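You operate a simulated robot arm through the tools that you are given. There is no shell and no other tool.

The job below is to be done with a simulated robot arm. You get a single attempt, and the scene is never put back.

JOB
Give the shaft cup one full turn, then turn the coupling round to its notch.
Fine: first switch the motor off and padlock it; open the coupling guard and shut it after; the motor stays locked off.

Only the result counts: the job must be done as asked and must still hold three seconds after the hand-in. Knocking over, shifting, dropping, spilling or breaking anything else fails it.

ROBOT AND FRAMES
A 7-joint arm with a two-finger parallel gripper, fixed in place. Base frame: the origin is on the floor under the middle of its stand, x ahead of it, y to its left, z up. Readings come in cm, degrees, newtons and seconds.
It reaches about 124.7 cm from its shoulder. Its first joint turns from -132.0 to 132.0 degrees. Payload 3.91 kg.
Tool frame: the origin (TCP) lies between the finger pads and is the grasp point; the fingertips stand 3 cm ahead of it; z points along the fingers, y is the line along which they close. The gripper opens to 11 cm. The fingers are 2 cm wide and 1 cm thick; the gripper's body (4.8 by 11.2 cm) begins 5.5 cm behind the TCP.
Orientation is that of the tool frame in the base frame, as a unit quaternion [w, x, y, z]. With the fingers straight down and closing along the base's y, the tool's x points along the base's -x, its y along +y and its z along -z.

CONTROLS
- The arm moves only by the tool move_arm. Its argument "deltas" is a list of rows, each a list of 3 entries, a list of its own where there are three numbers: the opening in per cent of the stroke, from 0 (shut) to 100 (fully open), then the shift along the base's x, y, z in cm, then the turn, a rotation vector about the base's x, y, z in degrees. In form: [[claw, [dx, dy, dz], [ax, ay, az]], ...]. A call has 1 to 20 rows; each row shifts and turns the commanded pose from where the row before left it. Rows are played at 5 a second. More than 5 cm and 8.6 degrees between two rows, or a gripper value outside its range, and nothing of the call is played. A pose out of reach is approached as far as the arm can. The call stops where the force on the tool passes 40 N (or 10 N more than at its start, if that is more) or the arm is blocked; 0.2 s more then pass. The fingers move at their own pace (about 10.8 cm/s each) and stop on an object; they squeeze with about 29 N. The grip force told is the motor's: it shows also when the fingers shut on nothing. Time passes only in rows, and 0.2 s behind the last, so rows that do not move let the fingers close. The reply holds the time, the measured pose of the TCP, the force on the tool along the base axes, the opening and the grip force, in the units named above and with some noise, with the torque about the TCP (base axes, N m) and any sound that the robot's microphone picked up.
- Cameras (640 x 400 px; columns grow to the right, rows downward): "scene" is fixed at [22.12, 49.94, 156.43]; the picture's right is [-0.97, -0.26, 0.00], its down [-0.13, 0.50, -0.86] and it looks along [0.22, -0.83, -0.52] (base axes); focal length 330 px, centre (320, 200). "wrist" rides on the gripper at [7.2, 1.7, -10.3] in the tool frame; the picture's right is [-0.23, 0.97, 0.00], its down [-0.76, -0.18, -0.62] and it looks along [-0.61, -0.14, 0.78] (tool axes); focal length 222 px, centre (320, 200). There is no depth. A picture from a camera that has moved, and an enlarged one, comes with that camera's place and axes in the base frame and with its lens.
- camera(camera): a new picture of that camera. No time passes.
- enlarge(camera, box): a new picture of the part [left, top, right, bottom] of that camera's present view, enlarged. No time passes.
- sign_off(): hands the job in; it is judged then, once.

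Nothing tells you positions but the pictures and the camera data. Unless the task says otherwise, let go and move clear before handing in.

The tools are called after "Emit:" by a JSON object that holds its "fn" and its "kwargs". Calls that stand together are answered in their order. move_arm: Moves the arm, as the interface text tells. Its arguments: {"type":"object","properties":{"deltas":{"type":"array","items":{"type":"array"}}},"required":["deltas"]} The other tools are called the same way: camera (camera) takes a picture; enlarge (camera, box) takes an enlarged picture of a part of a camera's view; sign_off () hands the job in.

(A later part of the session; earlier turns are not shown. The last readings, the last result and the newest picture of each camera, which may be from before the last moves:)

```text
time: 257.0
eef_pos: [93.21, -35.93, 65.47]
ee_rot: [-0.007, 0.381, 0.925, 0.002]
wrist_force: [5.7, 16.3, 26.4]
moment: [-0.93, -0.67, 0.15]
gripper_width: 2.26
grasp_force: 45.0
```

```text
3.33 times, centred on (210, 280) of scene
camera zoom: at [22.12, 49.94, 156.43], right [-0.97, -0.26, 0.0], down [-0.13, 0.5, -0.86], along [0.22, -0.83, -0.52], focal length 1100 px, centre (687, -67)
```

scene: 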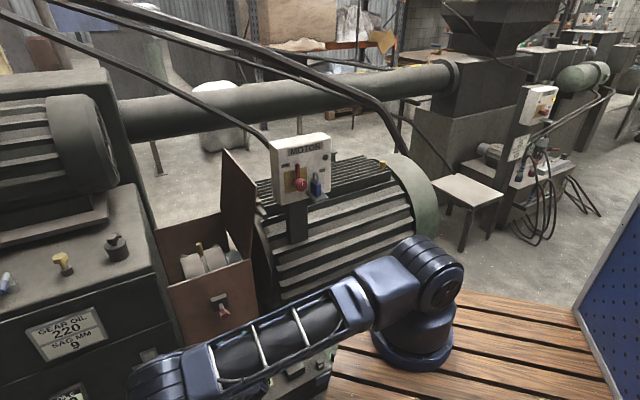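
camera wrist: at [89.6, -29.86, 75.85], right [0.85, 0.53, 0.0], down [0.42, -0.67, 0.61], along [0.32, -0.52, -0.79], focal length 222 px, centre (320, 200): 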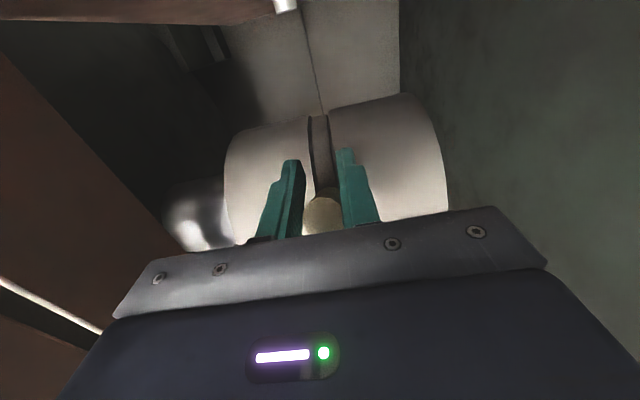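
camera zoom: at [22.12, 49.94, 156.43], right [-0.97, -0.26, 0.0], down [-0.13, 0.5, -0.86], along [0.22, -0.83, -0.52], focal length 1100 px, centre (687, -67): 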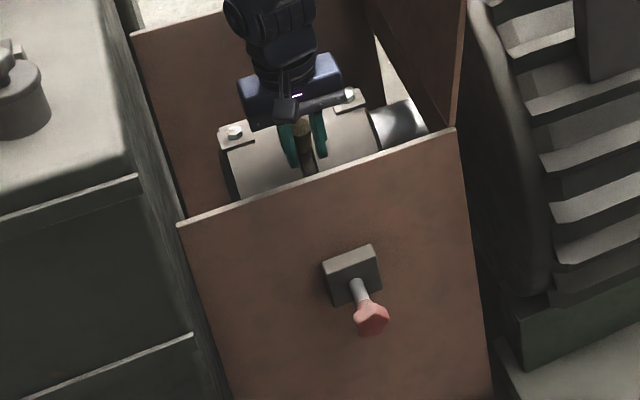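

Nothing was felt or heard in the sweep. I'll release the peg here (at the forward end) and look straight down on the coupling for its exact attitude.

Emit:
{"fn": "move_arm", "kwargs": {"deltas": [[50, [0, 0, 0], [0, 0, 0]], [50, [0, 0, 0], [0, 0, 0]], [50, [0, 0, 4], [0, 0, 0]], [50, [0, 0, 5], [0, 0, 0]], [50, [0, 0, 5], [0, 0, 0]], [100, [0, 0, 5], [0, 0, 0]], [100, [1, -1, 4], [0, 0, 0]]]}}

Emit:
{"fn": "camera", "kwargs": {"camera": "wrist"}}

Emit:
{"fn": "enlarge", "kwargs": {"camera": "wrist", "box": [260, 30, 400, 170]}}

Emit:
{"fn": "enlarge", "kwargs": {"camera": "scene", "box": [180, 235, 240, 285]}}

```text
time: 258.6
eef_pos: [94.29, -36.98, 88.44]
ee_rot: [-0.008, 0.381, 0.925, 0.003]
wrist_force: [-0.5, 0.8, -0.5]
moment: [0.01, 0.03, 0.01]
gripper_width: 11.01
grasp_force: 0.1
```

```text
taken
camera wrist: at [90.55, -30.92, 98.91], right [0.85, 0.53, 0.0], down [0.42, -0.67, 0.61], along [0.32, -0.52, -0.79], focal length 222 px, centre (320, 200)
```

wrist: 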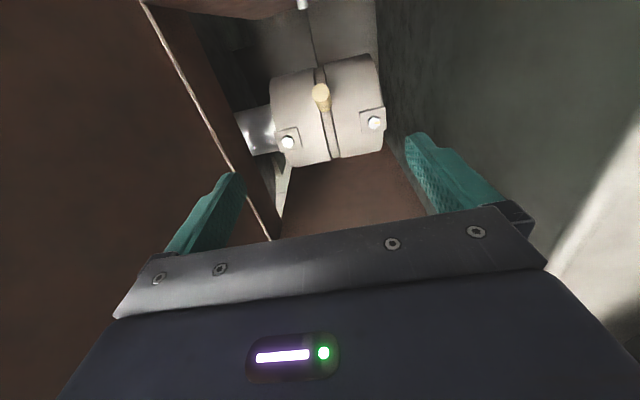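

```text
2.86 times, centred on (330, 100) of wrist
camera zoom: at [90.55, -30.92, 98.91], right [0.85, 0.53, 0.0], down [0.42, -0.67, 0.61], along [0.32, -0.52, -0.79], focal length 635 px, centre (291, 486)
```

zoom: 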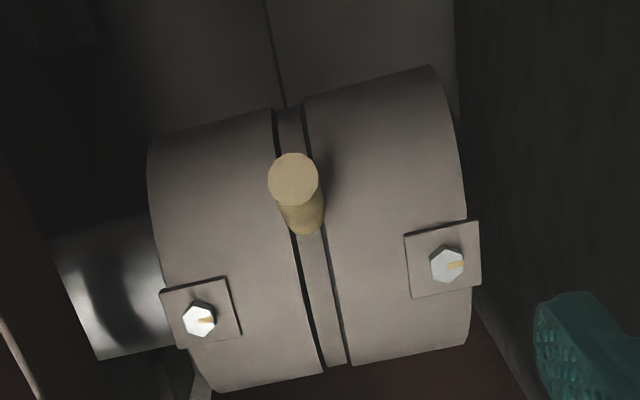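

```text
8.00 times, centred on (210, 260) of scene
camera zoom: at [22.12, 49.94, 156.43], right [-0.97, -0.26, 0.0], down [-0.13, 0.5, -0.86], along [0.22, -0.83, -0.52], focal length 2641 px, centre (1200, -280)
```

zoom: 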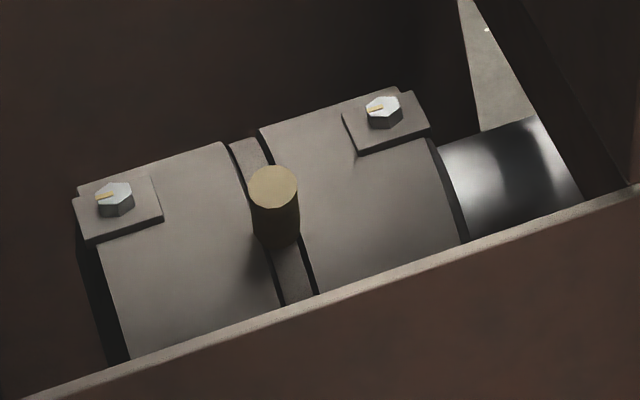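

I'll test whether one of the end stops actually *holds* the coupling (a notch) — first the forward end: push it fully there, then try to back it out gently while reading forces.

Emit:
{"fn": "move_arm", "kwargs": {"deltas": [[0, [2.5, -2.5, 0], [0.4, 0.7, 0]], [0, [1.5, -1.5, 0], [0, 0, 0]], [0, [0, 0, -4.5], [0, 0, 0]], [0, [0, 0, -4.5], [0, 0, 0]], [0, [0, 0, -4.5], [0, 0, 0]], [0, [0, 0, -4.5], [0, 0, 0]], [0, [-1, 1, -0.8], [0, 0, 0]], [0, [-1, 1, -0.3], [0, 0, 0]], [0, [-0.7, 0.7, -0.2], [0, 0, 0]]]}}

Emit:
{"fn": "camera", "kwargs": {"camera": "wrist"}}

```text
time: 260.6
eef_pos: [95.67, -38.29, 69.09]
ee_rot: [-0.015, 0.382, 0.924, 0.003]
wrist_force: [-0.2, 0.9, 0.0]
moment: [0.02, 0.0, 0.01]
gripper_width: 0.0
grasp_force: 29.0
```

```text
taken
camera wrist: at [92.05, -32.32, 79.65], right [0.85, 0.53, -0.01], down [0.43, -0.67, 0.6], along [0.31, -0.51, -0.8], focal length 222 px, centre (320, 200)
```

wrist: 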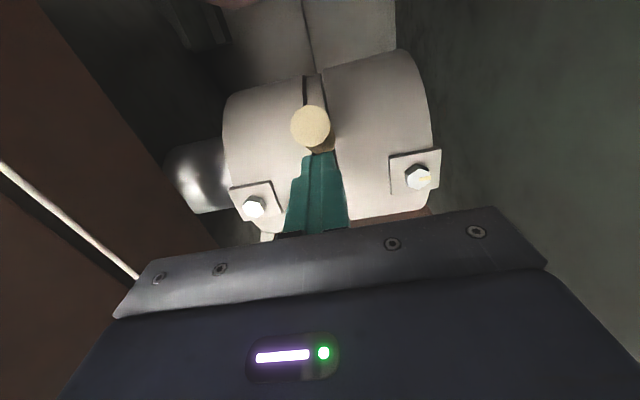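

Emit:
{"fn": "move_arm", "kwargs": {"deltas": [[0, [0, 0, -0.6], [-1.15, -1.4, 0]], [0, [0, 0, -0.6], [0, 0, 0]], [0, [-0.2, 0.2, -0.1], [0, 0, 0]], [0, [-0.2, 0.2, -0.1], [0, 0, 0]]]}}

Emit:
{"fn": "move_arm", "kwargs": {"deltas": [[0, [-0.2, 0.2, -0.1], [0, 0, 0]], [0, [-0.2, 0.2, -0.1], [0, 0, 0]], [0, [-0.2, 0.2, -0.1], [0, 0, 0]]]}}

Emit:
{"fn": "move_arm", "kwargs": {"deltas": [[0, [-0.15, 0.15, -0.1], [0, 0, 0]], [0, [-0.15, 0.15, -0.1], [0, 0, 0]], [0, [-0.15, 0.15, -0.1], [0, 0, 0]]]}}

```text
time: 261.7
eef_pos: [95.55, -38.23, 68.01]
ee_rot: [0.006, 0.382, 0.924, -0.002]
wrist_force: [0.3, 0.8, -0.8]
moment: [0.06, -0.01, 0.01]
gripper_width: 0.02
grasp_force: 28.8
stopped in row 4: the force on the tool passed its limit at 44 N (the readings are from after the stop); the commanded pose is now the measured one
```

```text
time: 262.3
eef_pos: [95.49, -38.24, 68.31]
ee_rot: [0.012, 0.383, 0.924, -0.003]
wrist_force: [1.7, -2.6, 1.9]
moment: [-0.04, -0.01, 0.06]
gripper_width: 0.01
grasp_force: 29.1
stopped in row 3: the force on the tool passed its limit at 45 N (the readings are from after the stop); the commanded pose is now the measured one
```

```text
time: 263.1
eef_pos: [95.37, -38.06, 68.36]
ee_rot: [0.015, 0.384, 0.923, -0.004]
wrist_force: [0.9, -1.8, 0.9]
moment: [-0.09, 0.0, -0.01]
gripper_width: 0.01
grasp_force: 29.1
stopped in row 3: the force on the tool passed its limit at 44 N (the readings are from after the stop); the commanded pose is now the measured one
```

Now at the forward end. I'll go around in front of the peg and push back in tiny increments, reading the breakaway force.

Emit:
{"fn": "move_arm", "kwargs": {"deltas": [[0, [0.5, -0.5, 0.5], [0, 0, 0]], [0, [0, 0, 4], [-1.15, -1.4, 0]], [0, [0, 0, 4], [2.3, 2.8, 0]], [0, [-2.5, 2.5, 0], [0, 0, 0]], [0, [-2.5, 2.5, 0], [0, 0, 0]], [0, [-2, 2, 0], [0, 0, 0]], [0, [0, 0, -4.5], [0, 0, 0]], [0, [0, 0, -4.8], [0, 0, 0]]]}}

Emit:
{"fn": "camera", "kwargs": {"camera": "wrist"}}

```text
time: 264.9
eef_pos: [88.97, -31.81, 67.53]
ee_rot: [0.001, 0.384, 0.924, 0.002]
wrist_force: [-0.2, -0.8, 0.0]
moment: [0.0, 0.02, 0.01]
gripper_width: 0.0
grasp_force: 29.1
```

```text
taken
camera wrist: at [85.24, -25.72, 77.84], right [0.85, 0.53, 0.0], down [0.41, -0.67, 0.62], along [0.33, -0.53, -0.78], focal length 222 px, centre (320, 200)
```

wrist: 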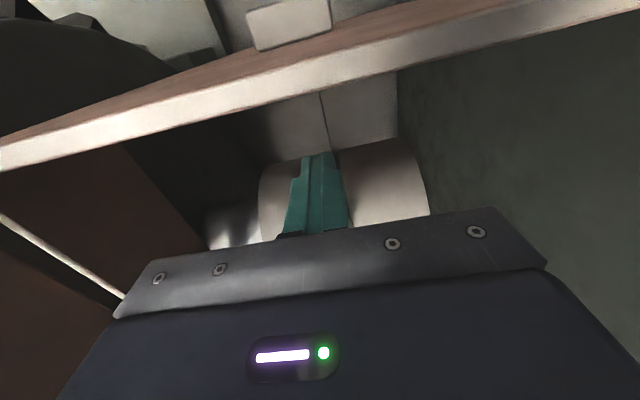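

Emit:
{"fn": "move_arm", "kwargs": {"deltas": [[0, [0.8, -0.8, -0.3], [0, 0, 0]], [0, [0.8, -0.8, -0.3], [0, 0, 0]], [0, [0.7, -0.7, 0], [0, 0, 0]]]}}

Emit:
{"fn": "move_arm", "kwargs": {"deltas": [[0, [0.15, -0.15, 0], [0, 0, 0]], [0, [0.15, -0.15, 0], [0, 0, 0]]]}}

Emit:
{"fn": "move_arm", "kwargs": {"deltas": [[0, [0.15, -0.15, 0], [0, 0, 0]], [0, [0.15, -0.15, 0], [0, 0, 0]]]}}

Emit:
{"fn": "move_arm", "kwargs": {"deltas": [[0, [0.15, -0.15, 0.05], [0, 0, 0]], [0, [0.15, -0.15, 0.05], [0, 0, 0]]]}}

Emit:
{"fn": "move_arm", "kwargs": {"deltas": [[0, [0.15, -0.15, 0.05], [0, 0, 0]], [0, [0.15, -0.15, 0.05], [0, 0, 0]]]}}

```text
time: 265.7
eef_pos: [91.31, -34.0, 66.82]
ee_rot: [0.001, 0.384, 0.923, 0.001]
wrist_force: [-0.6, -0.3, 0.1]
moment: [-0.02, 0.0, 0.04]
gripper_width: 0.01
grasp_force: 29.3
```

```text
time: 266.3
eef_pos: [91.57, -34.25, 66.99]
ee_rot: [0.0, 0.383, 0.924, 0.001]
wrist_force: [0.0, -0.4, -0.1]
moment: [0.02, -0.03, -0.02]
gripper_width: 0.01
grasp_force: 29.4
```

```text
time: 266.9
eef_pos: [91.84, -34.59, 66.95]
ee_rot: [0.0, 0.384, 0.924, 0.0]
wrist_force: [-1.2, 1.5, 0.0]
moment: [0.01, 0.04, 0.02]
gripper_width: 0.0
grasp_force: 29.2
```

```text
time: 267.5
eef_pos: [92.0, -34.76, 67.01]
ee_rot: [0.0, 0.384, 0.923, 0.0]
wrist_force: [0.1, 1.2, 0.4]
moment: [-0.02, 0.03, 0.01]
gripper_width: 0.02
grasp_force: 29.6
```

```text
time: 268.1
eef_pos: [92.25, -35.31, 67.19]
ee_rot: [0.0, 0.384, 0.923, 0.001]
wrist_force: [-0.1, 0.9, 1.3]
moment: [0.04, 0.01, 0.01]
gripper_width: 0.0
grasp_force: 28.8
```

No detent at the forward end either. I'll inspect the guard panels' edges and the coupling's surroundings at high zoom for a cut notch or mark.

Emit:
{"fn": "enlarge", "kwargs": {"camera": "scene", "box": [150, 260, 260, 300]}}

Emit:
{"fn": "enlarge", "kwargs": {"camera": "scene", "box": [145, 205, 235, 245]}}

Emit:
{"fn": "enlarge", "kwargs": {"camera": "scene", "box": [215, 140, 275, 280]}}

```text
5.82 times, centred on (205, 280) of scene
camera zoom: at [22.12, 49.94, 156.43], right [-0.97, -0.26, 0.0], down [-0.13, 0.5, -0.86], along [0.22, -0.83, -0.52], focal length 1921 px, centre (989, -266)
```

zoom: 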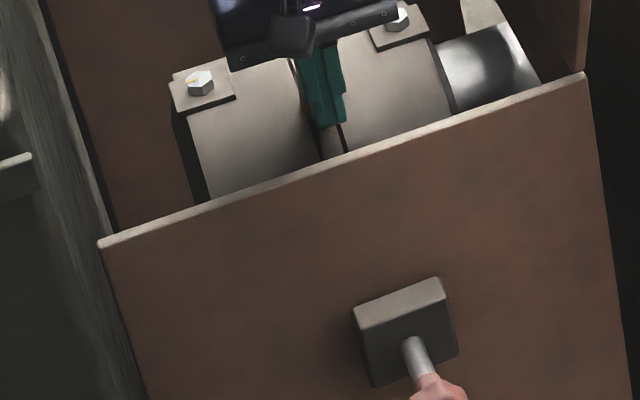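

```text
7.11 times, centred on (190, 225) of scene
camera zoom: at [22.12, 49.94, 156.43], right [-0.97, -0.26, 0.0], down [-0.13, 0.5, -0.86], along [0.22, -0.83, -0.52], focal length 2347 px, centre (1244, 22)
```

zoom: 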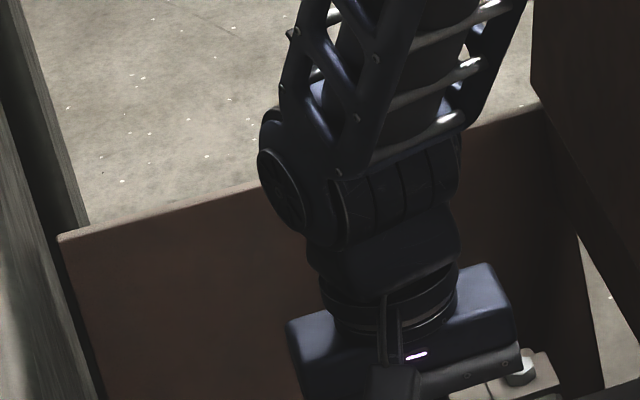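

```text
2.86 times, centred on (245, 210) of scene
camera zoom: at [22.12, 49.94, 156.43], right [-0.97, -0.26, 0.0], down [-0.13, 0.5, -0.86], along [0.22, -0.83, -0.52], focal length 943 px, centre (534, 171)
```

zoom: 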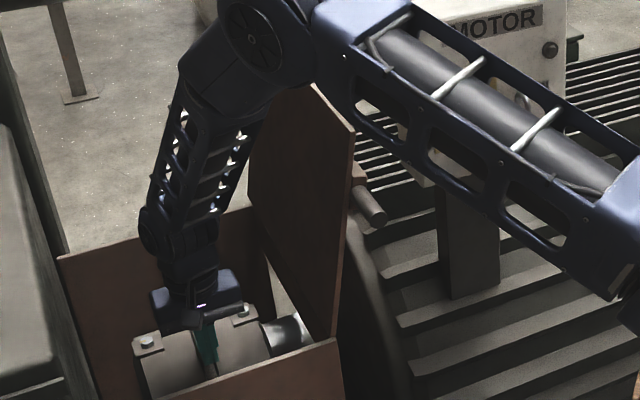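

I'll take very close views of the ring itself (gripper wide open so it doesn't block), front part first.

Emit:
{"fn": "move_arm", "kwargs": {"deltas": [[0, [-0.5, 0.5, 1], [0, 0, 0]], [0, [0, 0, 4.5], [0, 0, 0]], [100, [0, 0, 3], [0, 0, 0]], [100, [1.5, -1.5, 0], [0, 0, 0]], [100, [0, 0, 0], [0, 0, 0]]]}}

Emit:
{"fn": "camera", "kwargs": {"camera": "wrist"}}

Emit:
{"fn": "enlarge", "kwargs": {"camera": "wrist", "box": [270, 70, 390, 190]}}

```text
time: 269.3
eef_pos: [93.3, -36.08, 75.64]
ee_rot: [0.0, 0.384, 0.923, 0.0]
wrist_force: [-1.0, 0.2, 0.0]
moment: [0.01, 0.01, 0.02]
gripper_width: 10.98
grasp_force: 0.0
```

```text
taken
camera wrist: at [89.5, -29.91, 85.95], right [0.85, 0.53, 0.0], down [0.41, -0.67, 0.62], along [0.33, -0.53, -0.78], focal length 222 px, centre (320, 200)
```

wrist: 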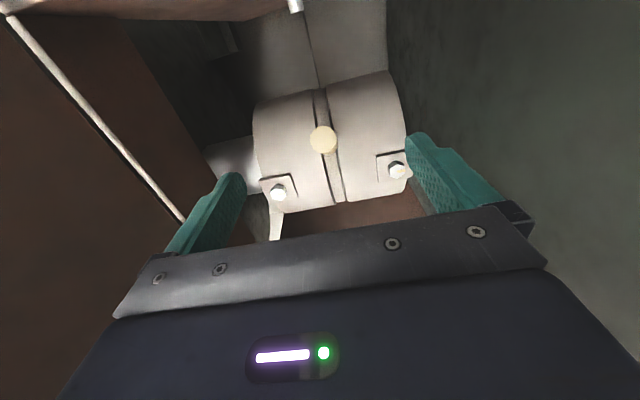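

```text
3.33 times, centred on (330, 130) of wrist
camera zoom: at [89.5, -29.91, 85.95], right [0.85, 0.53, 0.0], down [0.41, -0.67, 0.62], along [0.33, -0.53, -0.78], focal length 740 px, centre (287, 433)
```

zoom: 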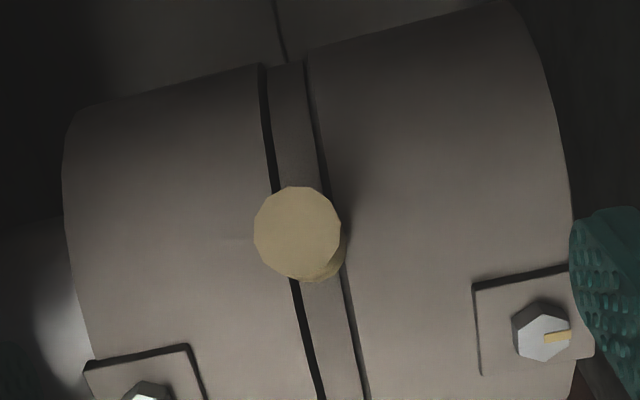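

I'll probe with the plunger instead: set the coupling at the forward end, then see if the plunger goes deeper there than the 1 cm it did at ~95°.

Emit:
{"fn": "move_arm", "kwargs": {"deltas": [[0, [0, 0, 2], [0, 0, 0]], [0, [2.5, -2.5, 0], [0, 0, 0]], [0, [2.0, -2.0, 0], [0, 0, 0]], [0, [0, 0, -4.5], [0, 0, 0]], [0, [0, 0, -4.0], [0, 0, 0]], [0, [-1, 1, -0.5], [0, 0, 0]], [0, [-1, 1, -0.4], [0, 0, 0]], [0, [-0.6, 0.6, -0.4], [0, 0, 0]]]}}

Emit:
{"fn": "move_arm", "kwargs": {"deltas": [[0, [-0.25, 0.25, -0.15], [0, 0, 0]], [0, [-0.25, 0.25, -0.15], [0, 0, 0]], [0, [-0.25, 0.25, -0.15], [0, 0, 0]], [0, [-0.25, 0.25, -0.15], [0, 0, 0]]]}}

Emit:
{"fn": "enlarge", "kwargs": {"camera": "scene", "box": [160, 220, 260, 340]}}

```text
time: 271.1
eef_pos: [95.52, -38.37, 68.02]
ee_rot: [0.004, 0.384, 0.923, -0.001]
wrist_force: [20.3, -17.4, 10.7]
moment: [-0.52, -0.47, -0.1]
gripper_width: 0.0
grasp_force: 28.9
```

```text
time: 271.4
eef_pos: [95.49, -38.35, 68.16]
ee_rot: [0.006, 0.384, 0.924, 0.0]
wrist_force: [0.6, -0.7, 1.0]
moment: [-0.04, -0.03, 0.03]
gripper_width: 0.0
grasp_force: 29.3
stopped in row 1: the force on the tool passed its limit at 46 N (the readings are from after the stop); the commanded pose is now the measured one
```

```text
3.33 times, centred on (210, 280) of scene
camera zoom: at [22.12, 49.94, 156.43], right [-0.97, -0.26, 0.0], down [-0.13, 0.5, -0.86], along [0.22, -0.83, -0.52], focal length 1100 px, centre (687, -67)
```

zoom: 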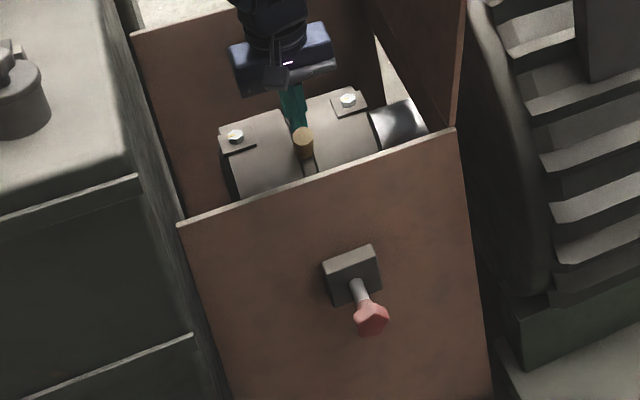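

At the forward stop. Now to the plunger knob for the depth probe.

Emit:
{"fn": "move_arm", "kwargs": {"deltas": [[0, [0.5, -0.5, 0.8], [0, 0, 0]], [0, [0, 0, 5], [0, 0, 0]], [0, [0, 0, 5], [0, 0, 0]], [50, [-3.4, 3.4, 1], [0, 0, 0]], [50, [-3.4, 3.4, 1], [0, 0, 0]], [50, [-3.4, 3.4, 0], [0, 0, 0]], [50, [-3.4, 3.4, 0], [0, 0, 0]], [50, [-3.4, 3.4, 0], [0, 0, 0]], [50, [-3.4, 3.4, 0], [0, 0, 0]], [50, [-3.4, 3.4, 0], [0, 0, 0]], [50, [-2, 2, 0], [0, 0, 0]]]}}

Emit:
{"fn": "move_arm", "kwargs": {"deltas": [[60, [0, 0, -1.5], [-5.8, -5.8, 0]], [60, [0, 0, -1.5], [-5.8, -5.8, 0]], [60, [0, 0, -2], [-5.8, -5.8, 0]], [60, [0, 0, -2], [-5.8, -5.8, 0]], [60, [0, 0, -2], [-5.8, -5.8, 0]], [60, [0, 0, -2.5], [-5.8, -5.8, 0]], [60, [0, 0, -2.5], [-5.8, -5.8, 0]], [60, [0, 0, -2.5], [-5.8, -5.8, 0]], [60, [0, 0, -2.7], [-5.8, -5.8, 0]], [60, [0, 0, -2.8], [-5.8, -5.8, 0]], [60, [0, 0, -2.8], [-5.8, -5.8, 0]]]}}

Emit:
{"fn": "camera", "kwargs": {"camera": "wrist"}}

```text
time: 273.8
eef_pos: [70.22, -12.87, 81.01]
ee_rot: [0.007, 0.383, 0.924, 0.0]
wrist_force: [0.9, 0.4, -0.1]
moment: [0.04, -0.03, 0.01]
gripper_width: 5.5
grasp_force: 0.0
```

```text
time: 276.2
eef_pos: [70.19, -12.85, 56.01]
ee_rot: [0.66, 0.268, 0.648, -0.27]
wrist_force: [0.2, 0.5, -0.4]
moment: [0.03, -0.02, 0.0]
gripper_width: 6.62
grasp_force: 0.0
```

```text
taken
camera wrist: at [64.33, -4.64, 48.54], right [0.68, 0.69, 0.23], down [-0.58, 0.32, 0.75], along [0.45, -0.65, 0.62], focal length 222 px, centre (320, 200)
```

wrist: 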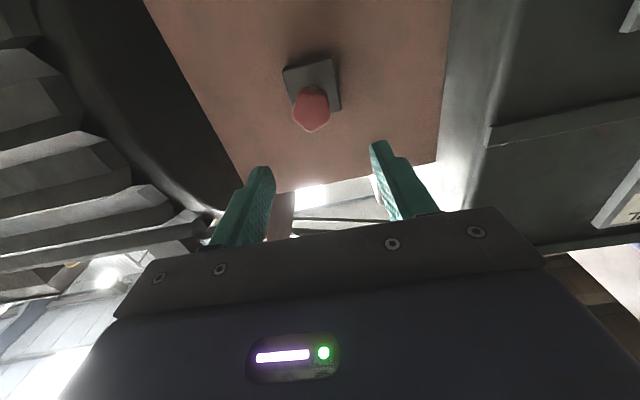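

Emit:
{"fn": "move_arm", "kwargs": {"deltas": [[60, [2.06, -2.22, -0.2], [0, 0, 0]], [60, [2.06, -2.22, -0.2], [0, 0, 0]], [60, [2.06, -2.22, -0.2], [0, 0, 0]], [60, [2.0, -2.15, -0.2], [0, 0, 0]], [60, [0, 0, 0], [0, 0, 0]], [0, [0, 0, 0], [0, 0, 0]], [0, [0, 0, 0], [0, 0, 0]], [0, [0, 0, 0], [0, 0, 0]]]}}

Emit:
{"fn": "move_arm", "kwargs": {"deltas": [[0, [0.2, -0.2, 0], [0, 0, 0]], [0, [0.2, -0.2, 0], [0, 0, 0]], [0, [0.2, -0.2, 0], [0, 0, 0]], [0, [0.2, -0.2, 0], [0, 0, 0]]]}}

Emit:
{"fn": "move_arm", "kwargs": {"deltas": [[0, [0.15, -0.15, 0], [0, 0, 0]], [0, [0.15, -0.15, 0], [0, 0, 0]]]}}

Emit:
{"fn": "enlarge", "kwargs": {"camera": "wrist", "box": [260, 80, 380, 240]}}

```text
time: 278.0
eef_pos: [78.28, -21.82, 55.29]
ee_rot: [0.659, 0.268, 0.649, -0.269]
wrist_force: [18.5, 10.4, -3.6]
moment: [0.11, -0.01, -0.29]
gripper_width: 3.5
grasp_force: 44.5
```

```text
time: 279.0
eef_pos: [79.17, -22.59, 55.19]
ee_rot: [0.659, 0.267, 0.649, -0.27]
wrist_force: [20.2, 19.4, -4.6]
moment: [0.3, 0.02, -0.35]
gripper_width: 3.52
grasp_force: 44.5
```

```text
time: 279.6
eef_pos: [79.49, -22.96, 55.31]
ee_rot: [0.658, 0.268, 0.649, -0.271]
wrist_force: [22.5, 23.0, -2.3]
moment: [-0.21, -0.22, -0.32]
gripper_width: 3.52
grasp_force: 45.5
```

```text
2.50 times, centred on (320, 160) of wrist
camera zoom: at [73.6, -14.62, 47.9], right [0.68, 0.69, 0.23], down [-0.58, 0.32, 0.75], along [0.45, -0.65, 0.62], focal length 555 px, centre (320, 300)
```

zoom: 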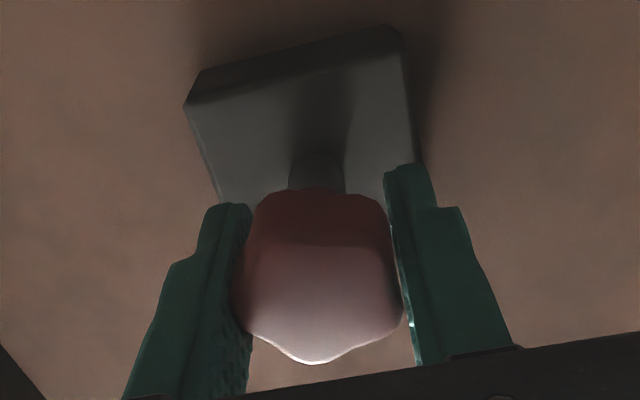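

At this coupling position the plunger slides in past 1.6 cm with no resistance — the notch is here. I'll feel how deep it goes.

Emit:
{"fn": "move_arm", "kwargs": {"deltas": [[0, [0.1, -0.2, 0], [0, 0, 0]], [0, [0.15, -0.15, 0], [0, 0, 0]]]}}

Emit:
{"fn": "move_arm", "kwargs": {"deltas": [[0, [0.15, -0.15, 0], [0, 0, 0]], [0, [0.15, -0.15, 0], [0, 0, 0]]]}}

Emit:
{"fn": "move_arm", "kwargs": {"deltas": [[0, [0.15, -0.15, 0], [0, 0, 0]], [0, [0.15, -0.15, 0], [0, 0, 0]]]}}

Emit:
{"fn": "enlarge", "kwargs": {"camera": "wrist", "box": [260, 80, 380, 240]}}

```text
time: 280.2
eef_pos: [79.9, -23.19, 55.22]
ee_rot: [0.659, 0.267, 0.649, -0.27]
wrist_force: [21.6, 22.4, -4.4]
moment: [0.06, -0.08, -0.33]
gripper_width: 3.52
grasp_force: 44.8
```

```text
time: 280.8
eef_pos: [80.13, -23.5, 55.26]
ee_rot: [0.659, 0.268, 0.649, -0.27]
wrist_force: [23.1, 23.1, 1.4]
moment: [0.21, 0.08, -0.36]
gripper_width: 3.51
grasp_force: 44.9
```

```text
time: 281.4
eef_pos: [80.37, -23.72, 55.28]
ee_rot: [0.659, 0.268, 0.649, -0.27]
wrist_force: [25.0, 24.1, 1.9]
moment: [0.27, 0.08, -0.37]
gripper_width: 3.52
grasp_force: 44.6
```

```text
2.50 times, centred on (320, 160) of wrist
camera zoom: at [74.43, -15.45, 47.91], right [0.68, 0.69, 0.23], down [-0.58, 0.32, 0.75], along [0.45, -0.65, 0.62], focal length 555 px, centre (320, 300)
```

zoom: 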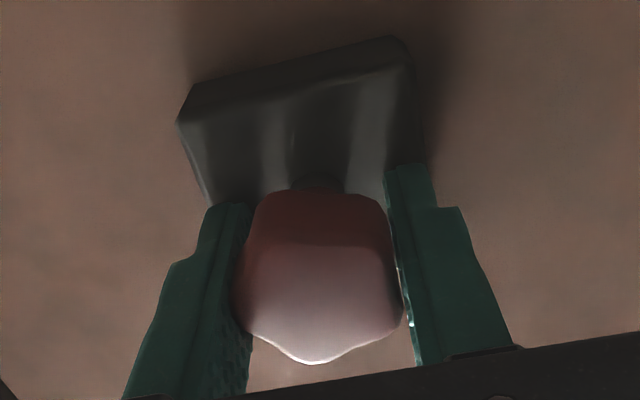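

Emit:
{"fn": "move_arm", "kwargs": {"deltas": [[0, [0.12, -0.18, 0], [0, 0, 0]], [0, [0.15, -0.15, 0], [0, 0, 0]]]}}

Emit:
{"fn": "move_arm", "kwargs": {"deltas": [[0, [0.15, -0.15, 0], [0, 0, 0]], [0, [0.15, -0.15, 0], [0, 0, 0]]]}}

Emit:
{"fn": "camera", "kwargs": {"camera": "wrist"}}

Emit:
{"fn": "camera", "kwargs": {"camera": "scene"}}

```text
time: 282.2
eef_pos: [80.66, -23.87, 55.32]
ee_rot: [0.659, 0.267, 0.649, -0.269]
wrist_force: [-5.2, 8.4, 5.4]
moment: [-0.05, -0.06, -0.23]
gripper_width: 3.5
grasp_force: 44.5
stopped in row 2: the force on the tool passed its limit at 45 N (the readings are from after the stop); the commanded pose is now the measured one
```

```text
time: 282.8
eef_pos: [80.68, -24.24, 55.29]
ee_rot: [0.659, 0.267, 0.649, -0.269]
wrist_force: [-23.7, 28.5, 4.7]
moment: [0.1, 0.08, -0.16]
gripper_width: 3.55
grasp_force: 44.9
```

```text
taken
camera wrist: at [74.86, -15.88, 47.86], right [0.68, 0.69, 0.23], down [-0.58, 0.32, 0.75], along [0.45, -0.65, 0.62], focal length 222 px, centre (320, 200)
```

wrist: 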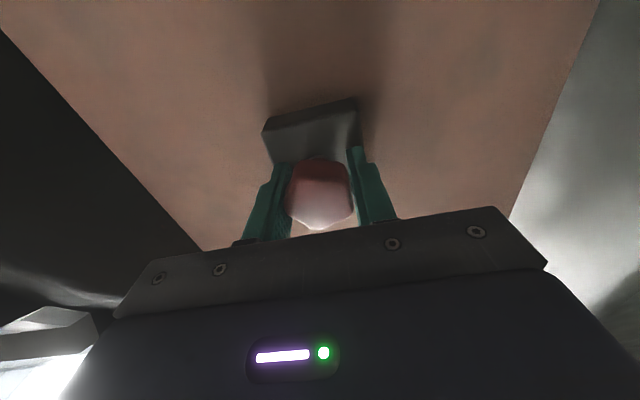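

```text
taken
```

scene: 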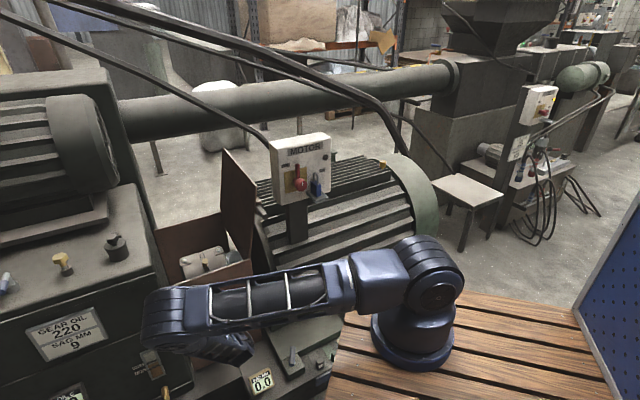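

The plunger went home (3.1 cm) here. To confirm it is really in the notch, I'll leave it in for a moment and check whether the coupling is now held.

Emit:
{"fn": "move_arm", "kwargs": {"deltas": [[60, [0, 0, 0], [0, 0, 0]], [60, [0, 0, 0], [0, 0, 0]], [60, [-2.5, 2.5, 0], [0, 0, 0]], [60, [-2.5, 2.5, 0], [0, 0, 0]], [60, [-2.5, 2.5, 0], [0, 0, 0]], [60, [-1, 1, 3], [0, 0, 0]], [60, [0, 0, 3], [5.8, 5.8, 0]], [60, [0, 0, 3], [5.8, 5.8, 0]], [60, [0, 0, 3], [5.8, 5.8, 0]], [60, [0, 0, 3], [5.8, 5.8, 0]], [60, [0, 0, 3], [5.8, 5.8, 0]], [60, [0, 0, 3], [5.8, 5.8, 0]], [60, [0, 0, 3], [5.8, 5.8, 0]], [60, [0, 0, 3], [5.8, 5.8, 0]], [60, [0, 0, 3], [5.8, 5.8, 0]], [60, [0, 0, 3], [5.8, 5.8, 0]], [60, [0, 0, 2], [5.8, 5.8, 0]]]}}

Emit:
{"fn": "camera", "kwargs": {"camera": "wrist"}}

Emit:
{"fn": "enlarge", "kwargs": {"camera": "scene", "box": [150, 220, 260, 340]}}

```text
time: 286.4
eef_pos: [72.35, -15.73, 90.41]
ee_rot: [0.004, 0.383, 0.924, 0.0]
wrist_force: [0.3, -0.2, -0.3]
moment: [-0.01, 0.01, 0.02]
gripper_width: 6.6
grasp_force: 0.0
```

```text
taken
camera wrist: at [68.52, -9.44, 100.72], right [0.85, 0.53, 0.01], down [0.41, -0.66, 0.63], along [0.34, -0.53, -0.78], focal length 222 px, centre (320, 200)
```

wrist: 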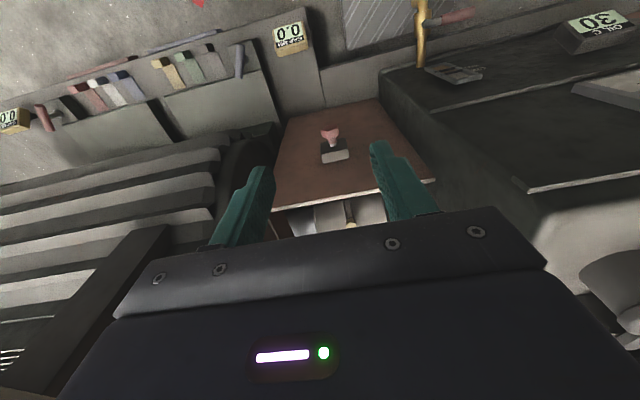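

```text
3.33 times, centred on (205, 280) of scene
camera zoom: at [22.12, 49.94, 156.43], right [-0.97, -0.26, 0.0], down [-0.13, 0.5, -0.86], along [0.22, -0.83, -0.52], focal length 1100 px, centre (703, -67)
```

zoom: 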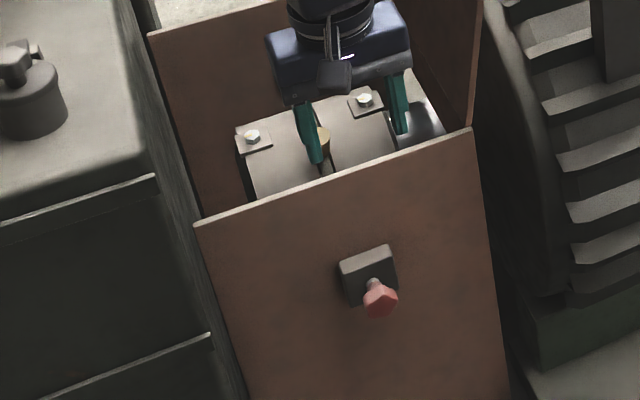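

Plunger stays in. Now I'll look inside and then nudge the peg to see if the coupling is locked.

Emit:
{"fn": "move_arm", "kwargs": {"deltas": [[100, [3.4, -3.4, 0], [0, 0, 0]], [100, [3.4, -3.4, 0], [0, 0, 0]], [100, [3.4, -3.4, 0], [0, 0, 0]], [100, [3.0, -3.0, 0], [0, 0, 0]]]}}

Emit:
{"fn": "camera", "kwargs": {"camera": "wrist"}}

Emit:
{"fn": "enlarge", "kwargs": {"camera": "wrist", "box": [260, 20, 400, 160]}}

```text
time: 287.4
eef_pos: [85.52, -28.9, 90.32]
ee_rot: [0.006, 0.384, 0.923, 0.001]
wrist_force: [-0.1, 0.8, 0.0]
moment: [-0.07, 0.02, 0.0]
gripper_width: 10.99
grasp_force: 0.1
```

```text
taken
camera wrist: at [81.67, -22.67, 100.6], right [0.85, 0.53, 0.01], down [0.4, -0.66, 0.63], along [0.34, -0.53, -0.78], focal length 222 px, centre (320, 200)
```

wrist: 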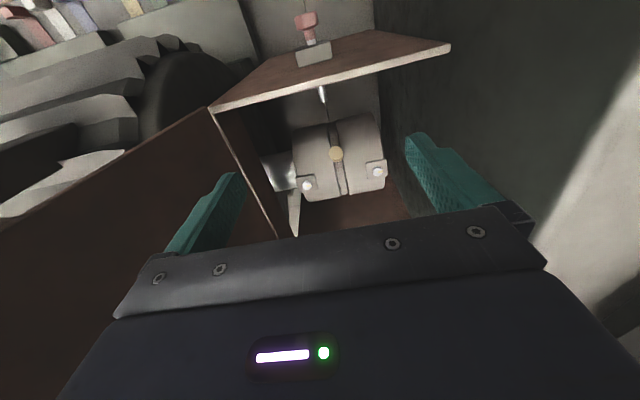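

```text
2.86 times, centred on (330, 90) of wrist
camera zoom: at [81.67, -22.67, 100.6], right [0.85, 0.53, 0.01], down [0.4, -0.66, 0.63], along [0.34, -0.53, -0.78], focal length 635 px, centre (291, 514)
```

zoom: 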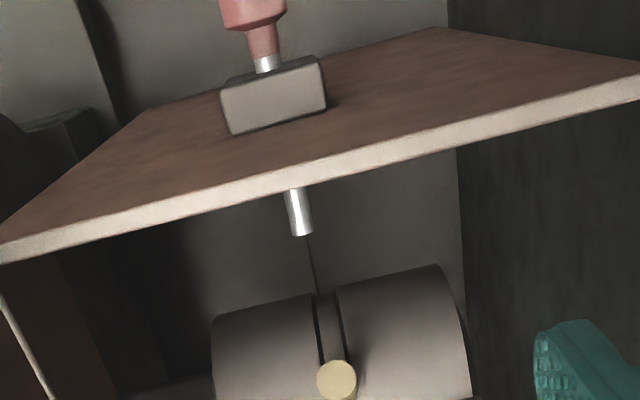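

Emit:
{"fn": "move_arm", "kwargs": {"deltas": [[0, [0, 0, -4], [0, 0, 0]], [0, [-0.3, 0.3, -4.5], [-0.4, -0.5, 0]], [0, [0, 0, -4.5], [0, 0, 0]], [0, [0, 0, -4.5], [0, 0, 0]], [0, [0, 0, -4.8], [0, 0, 0]]]}}

Emit:
{"fn": "camera", "kwargs": {"camera": "wrist"}}

```text
time: 288.5
eef_pos: [85.22, -28.85, 73.11]
ee_rot: [0.011, 0.384, 0.923, 0.001]
wrist_force: [-17.4, 6.3, 36.3]
moment: [0.28, 0.91, 0.11]
gripper_width: 0.0
grasp_force: 29.2
stopped in row 5: the force on the tool passed its limit at 232 N (the readings are from after the stop); the commanded pose is now the measured one
```

```text
taken
camera wrist: at [81.33, -22.54, 83.22], right [0.85, 0.53, 0.01], down [0.4, -0.66, 0.64], along [0.34, -0.54, -0.77], focal length 222 px, centre (320, 200)
```

wrist: 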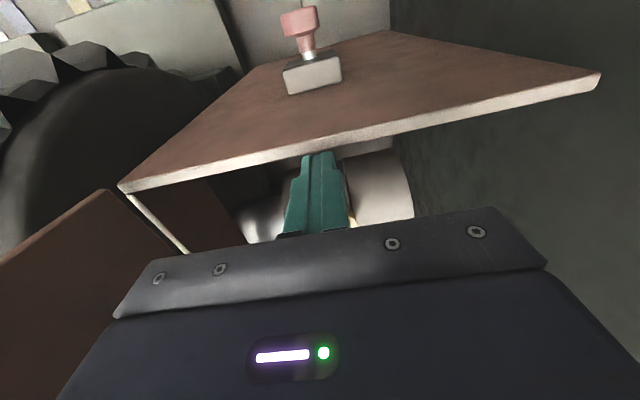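

I came down on the panel's top edge — backing up and moving further in before descending.

Emit:
{"fn": "move_arm", "kwargs": {"deltas": [[0, [0, 0, 1.5], [0, 0, 0]], [0, [1.8, -1.8, 1], [-0.7, -0.8, 0]], [0, [1.8, -1.8, 0], [0, 0, 0]], [0, [0, 0, -4.5], [0, 0, 0]], [0, [0, 0, -3.5], [0, 0, 0]]]}}

Emit:
{"fn": "camera", "kwargs": {"camera": "wrist"}}

Emit:
{"fn": "enlarge", "kwargs": {"camera": "scene", "box": [150, 220, 260, 340]}}

```text
time: 289.7
eef_pos: [89.02, -32.41, 67.33]
ee_rot: [0.021, 0.385, 0.923, -0.003]
wrist_force: [-0.8, -0.1, 0.0]
moment: [-0.02, 0.0, -0.01]
gripper_width: 0.01
grasp_force: 29.3
```

```text
taken
camera wrist: at [84.95, -26.05, 77.42], right [0.85, 0.53, 0.02], down [0.39, -0.65, 0.65], along [0.36, -0.55, -0.76], focal length 222 px, centre (320, 200)
```

wrist: 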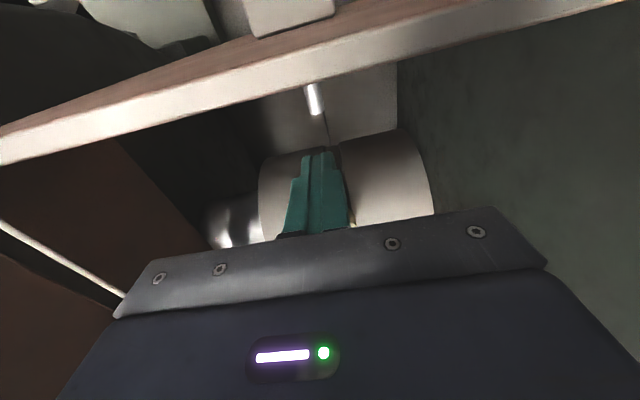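

```text
3.33 times, centred on (205, 280) of scene
camera zoom: at [22.12, 49.94, 156.43], right [-0.97, -0.26, 0.0], down [-0.13, 0.5, -0.86], along [0.22, -0.83, -0.52], focal length 1100 px, centre (703, -67)
```

zoom: 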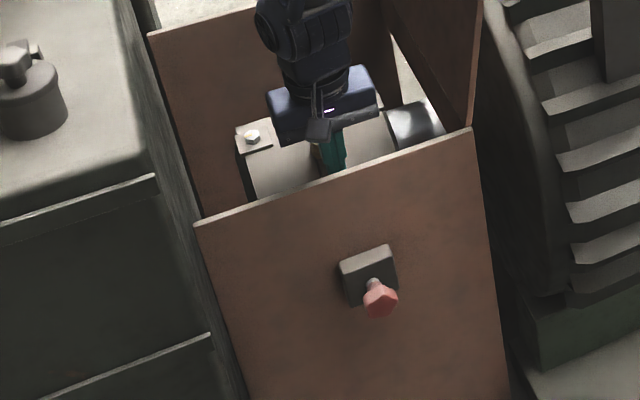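

Emit:
{"fn": "move_arm", "kwargs": {"deltas": [[0, [0, 0, -0.3], [1.6, 1.95, 0]], [0, [0.8, -0.8, 0], [0, 0, 0]], [0, [0.8, -0.8, 0], [0, 0, 0]], [0, [0.5, -0.5, 0], [0, 0, 0]]]}}

Emit:
{"fn": "move_arm", "kwargs": {"deltas": [[0, [0.2, -0.2, 0], [0, 0, 0]], [0, [0.2, -0.2, 0], [0, 0, 0]]]}}

Emit:
{"fn": "move_arm", "kwargs": {"deltas": [[0, [0.2, -0.2, 0], [0, 0, 0]], [0, [0.2, -0.2, 0], [0, 0, 0]]]}}

Emit:
{"fn": "move_arm", "kwargs": {"deltas": [[0, [0.2, -0.2, 0.05], [0, 0, 0]], [0, [0.2, -0.2, 0.05], [0, 0, 0]]]}}

```text
time: 290.7
eef_pos: [90.95, -34.56, 66.95]
ee_rot: [-0.002, 0.383, 0.924, 0.003]
wrist_force: [-1.1, -0.3, 0.0]
moment: [0.03, -0.03, 0.0]
gripper_width: 0.01
grasp_force: 28.2
```

```text
time: 291.3
eef_pos: [91.47, -34.82, 66.84]
ee_rot: [-0.001, 0.383, 0.924, 0.003]
wrist_force: [-3.6, 2.9, 1.6]
moment: [0.0, 0.05, 0.03]
gripper_width: 0.0
grasp_force: 28.9
```

```text
time: 291.8
eef_pos: [91.47, -34.87, 66.72]
ee_rot: [-0.005, 0.383, 0.924, 0.004]
wrist_force: [-6.0, 3.2, 2.4]
moment: [0.01, -0.02, 0.01]
gripper_width: 0.0
grasp_force: 28.7
stopped in row 2: the force on the tool passed its limit at 47 N (the readings are from after the stop); the commanded pose is now the measured one
```

```text
time: 292.3
eef_pos: [91.5, -34.94, 66.64]
ee_rot: [-0.01, 0.382, 0.924, 0.005]
wrist_force: [-3.8, 3.2, 2.0]
moment: [-0.04, 0.03, -0.04]
gripper_width: 0.01
grasp_force: 29.0
stopped in row 2: the force on the tool passed its limit at 47 N (the readings are from after the stop); the commanded pose is now the measured one
```

With the plunger in, the coupling is firmly locked: this position is the notch. Before finishing I'll look once more at how things sit, from over the front panel.

Emit:
{"fn": "move_arm", "kwargs": {"deltas": [[0, [-0.5, 0.5, 1], [0, 0, 0]], [0, [0, 0, 4.5], [0.5, 0.8, 0]], [0, [0, 0, 4.5], [0, 0, 0]], [100, [-2, 2, 4], [0, 0, 0]], [100, [-3, 3, 2.5], [0, 0, 0]], [100, [-3, 3, 2.5], [0, 0, 0]], [100, [-3, 3, 2.5], [0, 0, 0]], [100, [-1.5, 1.5, 2.5], [0, 0, 0]]]}}

Emit:
{"fn": "camera", "kwargs": {"camera": "wrist"}}

Emit:
{"fn": "enlarge", "kwargs": {"camera": "wrist", "box": [270, 80, 410, 220]}}

```text
time: 294.1
eef_pos: [78.46, -21.93, 90.74]
ee_rot: [-0.019, 0.382, 0.924, 0.006]
wrist_force: [0.2, 0.0, -0.8]
moment: [-0.01, 0.03, 0.0]
gripper_width: 11.02
grasp_force: 0.0
```

```text
taken
camera wrist: at [75.04, -15.93, 101.33], right [0.85, 0.53, -0.01], down [0.43, -0.68, 0.59], along [0.31, -0.51, -0.8], focal length 222 px, centre (320, 200)
```

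wrist: 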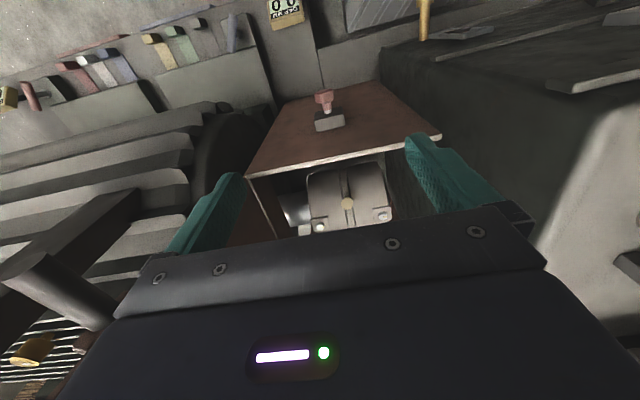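

```text
2.86 times, centred on (340, 150) of wrist
camera zoom: at [75.04, -15.93, 101.33], right [0.85, 0.53, -0.01], down [0.43, -0.68, 0.59], along [0.31, -0.51, -0.8], focal length 635 px, centre (263, 343)
```

zoom: 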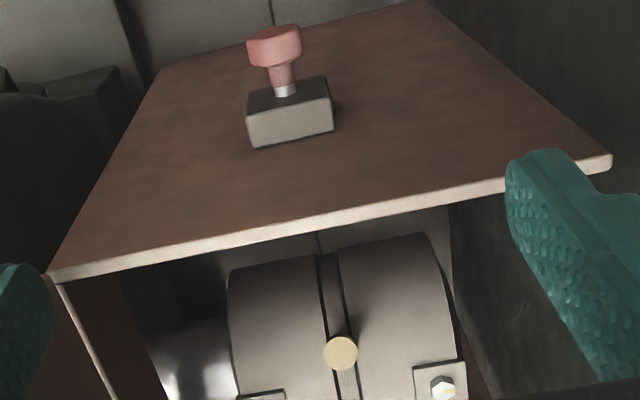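

The knob position confirms the plunger is in. Since the job doesn't ask for the plunger to be used, I'll put it back out as I found it, leaving the coupling at its notch. Moving to the knob.

Emit:
{"fn": "move_arm", "kwargs": {"deltas": [[60, [-3, 3, 0], [-1.45, -1.75, 0]], [60, [-3, 3, -2], [0, 0, 0]], [60, [-2.6, 2.6, -3], [0, 0, 0]], [60, [0, 0, -4], [0, 0, 0]]]}}

Emit:
{"fn": "move_arm", "kwargs": {"deltas": [[60, [0, 0, -2], [-5.8, -5.8, 0]], [60, [0, 0, -2], [-5.8, -5.8, 0]], [60, [0, 0, -2], [-5.8, -5.8, 0]], [60, [0, 0, -2], [-5.8, -5.8, 0]], [60, [0, 0, -2.3], [-5.8, -5.8, 0]], [60, [0, 0, -2.4], [-5.8, -5.8, 0]], [60, [0, 0, -2.4], [-5.8, -5.8, 0]], [60, [0, 0, -2.4], [-5.8, -5.8, 0]], [60, [0, 0, -2.4], [-5.8, -5.8, 0]], [60, [0, 0, -2.6], [-5.8, -5.8, 0]], [60, [0, 0, -2.6], [-5.6, -5.6, 0]]]}}

Emit:
{"fn": "camera", "kwargs": {"camera": "wrist"}}

```text
time: 295.1
eef_pos: [69.85, -13.24, 81.7]
ee_rot: [0.002, 0.384, 0.924, 0.0]
wrist_force: [0.0, -0.4, 0.6]
moment: [0.01, 0.01, 0.02]
gripper_width: 6.61
grasp_force: 0.0
```

```text
time: 297.5
eef_pos: [69.83, -13.19, 56.54]
ee_rot: [0.655, 0.269, 0.652, -0.27]
wrist_force: [-0.1, 0.2, 0.4]
moment: [0.01, 0.02, -0.02]
gripper_width: 6.58
grasp_force: 0.1
```

```text
taken
camera wrist: at [63.9, -4.91, 49.36], right [0.69, 0.69, 0.23], down [-0.57, 0.32, 0.76], along [0.45, -0.65, 0.61], focal length 222 px, centre (320, 200)
```

wrist: 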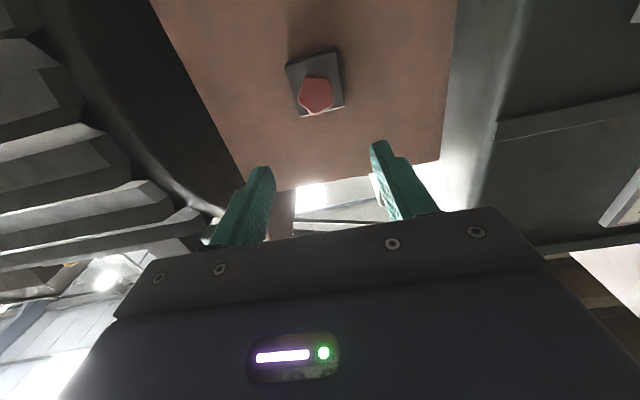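

Emit:
{"fn": "move_arm", "kwargs": {"deltas": [[60, [2.04, -2.0, -0.27], [0, 0, 0]], [60, [2.04, -2.0, -0.27], [0, 0, 0]], [60, [2.04, -2.0, -0.27], [0, 0, 0]], [60, [2.04, -2.0, -0.27], [0, 0, 0]], [60, [2.04, -2.0, -0.22], [0, 0, 0]], [60, [0, 0, 0], [0, 0, 0]]]}}

Emit:
{"fn": "camera", "kwargs": {"camera": "wrist"}}

```text
time: 298.9
eef_pos: [80.08, -23.38, 55.3]
ee_rot: [0.654, 0.269, 0.653, -0.27]
wrist_force: [-0.2, -0.9, -0.1]
moment: [0.0, 0.0, -0.03]
gripper_width: 6.62
grasp_force: 0.0
```

```text
taken
camera wrist: at [74.1, -15.09, 47.99], right [0.69, 0.69, 0.23], down [-0.57, 0.31, 0.76], along [0.45, -0.65, 0.61], focal length 222 px, centre (320, 200)
```

wrist: 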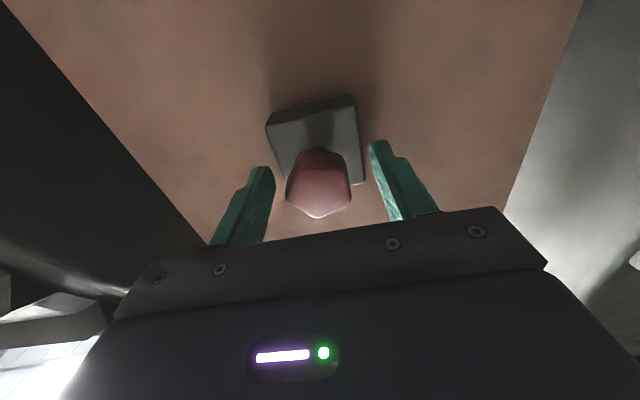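

Gripping the knob and drawing the plunger back out to where it was.

Emit:
{"fn": "move_arm", "kwargs": {"deltas": [[0, [0, 0, 0], [0, 0, 0]], [0, [0, 0, 0], [0, 0, 0]], [0, [0, 0, 0], [0, 0, 0]], [0, [-0.2, 0.2, 0], [0, 0, 0]], [0, [-0.25, 0.25, 0], [0, 0, 0]], [0, [-0.25, 0.25, 0], [0, 0, 0]], [0, [-0.25, 0.25, 0], [0, 0, 0]], [0, [-0.25, 0.25, 0], [0, 0, 0]]]}}

Emit:
{"fn": "move_arm", "kwargs": {"deltas": [[0, [-0.2, 0.2, 0], [0, 0, 0]], [0, [-0.2, 0.2, 0], [0, 0, 0]], [0, [-0.2, 0.2, 0], [0, 0, 0]], [0, [-0.2, 0.2, 0], [0, 0, 0]]]}}

Emit:
{"fn": "move_arm", "kwargs": {"deltas": [[0, [-0.14, 0.14, 0], [0, 0, 0]], [0, [-0.14, 0.14, 0], [0, 0, 0]], [0, [-0.14, 0.14, 0], [0, 0, 0]], [0, [-0.14, 0.14, 0], [0, 0, 0]]]}}

Emit:
{"fn": "enlarge", "kwargs": {"camera": "wrist", "box": [260, 80, 380, 240]}}

```text
time: 300.7
eef_pos: [78.84, -22.26, 55.19]
ee_rot: [0.654, 0.27, 0.653, -0.27]
wrist_force: [-7.7, -9.2, -8.5]
moment: [0.13, 0.17, -0.32]
gripper_width: 3.53
grasp_force: 44.7
```

```text
time: 301.7
eef_pos: [78.01, -21.4, 55.16]
ee_rot: [0.654, 0.27, 0.653, -0.271]
wrist_force: [-15.5, -16.5, -0.4]
moment: [0.07, 0.03, -0.34]
gripper_width: 3.52
grasp_force: 44.7
```

```text
time: 302.4
eef_pos: [77.85, -21.34, 55.39]
ee_rot: [0.654, 0.27, 0.653, -0.27]
wrist_force: [9.9, -8.4, -10.1]
moment: [0.27, 0.21, -0.22]
gripper_width: 3.53
grasp_force: 44.8
stopped in row 3: the force on the tool passed its limit at 44 N (the readings are from after the stop); the commanded pose is now the measured one
```

```text
2.50 times, centred on (320, 160) of wrist
camera zoom: at [71.94, -12.9, 48.01], right [0.69, 0.69, 0.23], down [-0.57, 0.32, 0.76], along [0.45, -0.65, 0.61], focal length 555 px, centre (320, 300)
```

zoom: 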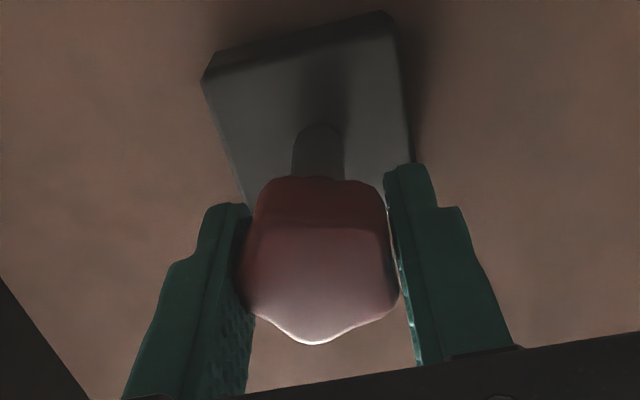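

The plunger is back at its outer stop. Releasing and withdrawing; next is shutting the guard.

Emit:
{"fn": "move_arm", "kwargs": {"deltas": [[60, [0.1, -0.1, 0], [0, 0, 0]], [60, [0, 0, 0], [0, 0, 0]], [60, [-2.5, 2.5, 0], [0, 0, 0]], [60, [-2.5, 2.5, 0], [0, 0, 0]], [60, [-2.5, 2.5, 1], [0, 0, 0]], [60, [0, 0, 3], [5.8, 5.8, 0]], [60, [0, 0, 3], [5.8, 5.8, 0]], [60, [0, 0, 3], [5.8, 5.8, 0]], [60, [0, 0, 3], [5.8, 5.8, 0]], [60, [0, 0, 3], [5.8, 5.8, 0]], [60, [0, 0, 3], [5.8, 5.8, 0]], [60, [0, 0, 3], [5.8, 5.8, 0]], [60, [0, 0, 3], [5.8, 5.8, 0]], [60, [0, 0, 3], [5.8, 5.8, 0]], [60, [0, 0, 3], [5.8, 5.8, 0]], [60, [0, 0, 3], [5.5, 5.5, 0]]]}}

Emit:
{"fn": "camera", "kwargs": {"camera": "scene"}}

Emit:
{"fn": "enlarge", "kwargs": {"camera": "scene", "box": [150, 140, 340, 340]}}

```text
time: 305.8
eef_pos: [70.61, -13.72, 89.42]
ee_rot: [0.002, 0.382, 0.924, 0.0]
wrist_force: [0.7, 0.2, 0.0]
moment: [0.0, -0.01, -0.01]
gripper_width: 6.59
grasp_force: 0.1
```

```text
taken
```

scene: 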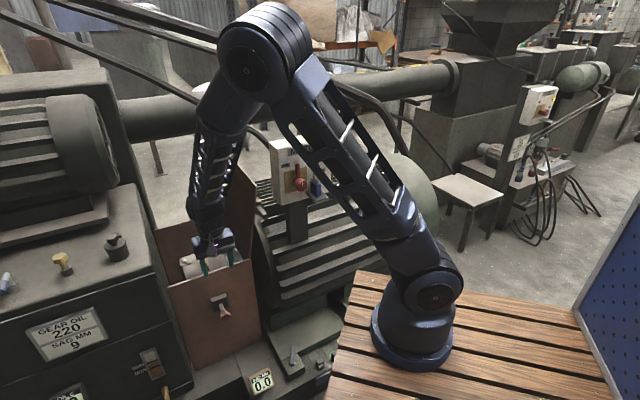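

```text
2.00 times, centred on (245, 240) of scene
camera zoom: at [22.12, 49.94, 156.43], right [-0.97, -0.26, 0.0], down [-0.13, 0.5, -0.86], along [0.22, -0.83, -0.52], focal length 660 px, centre (470, 120)
```

zoom: 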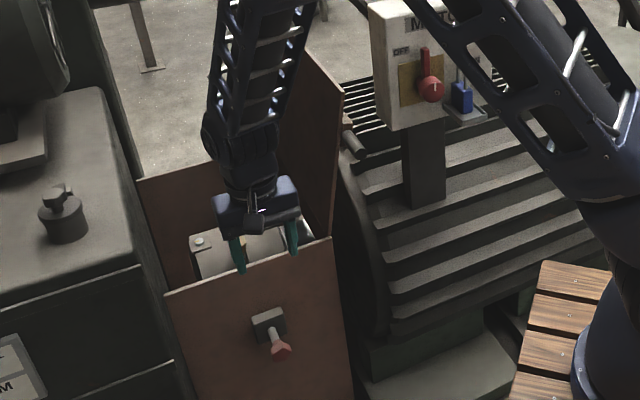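

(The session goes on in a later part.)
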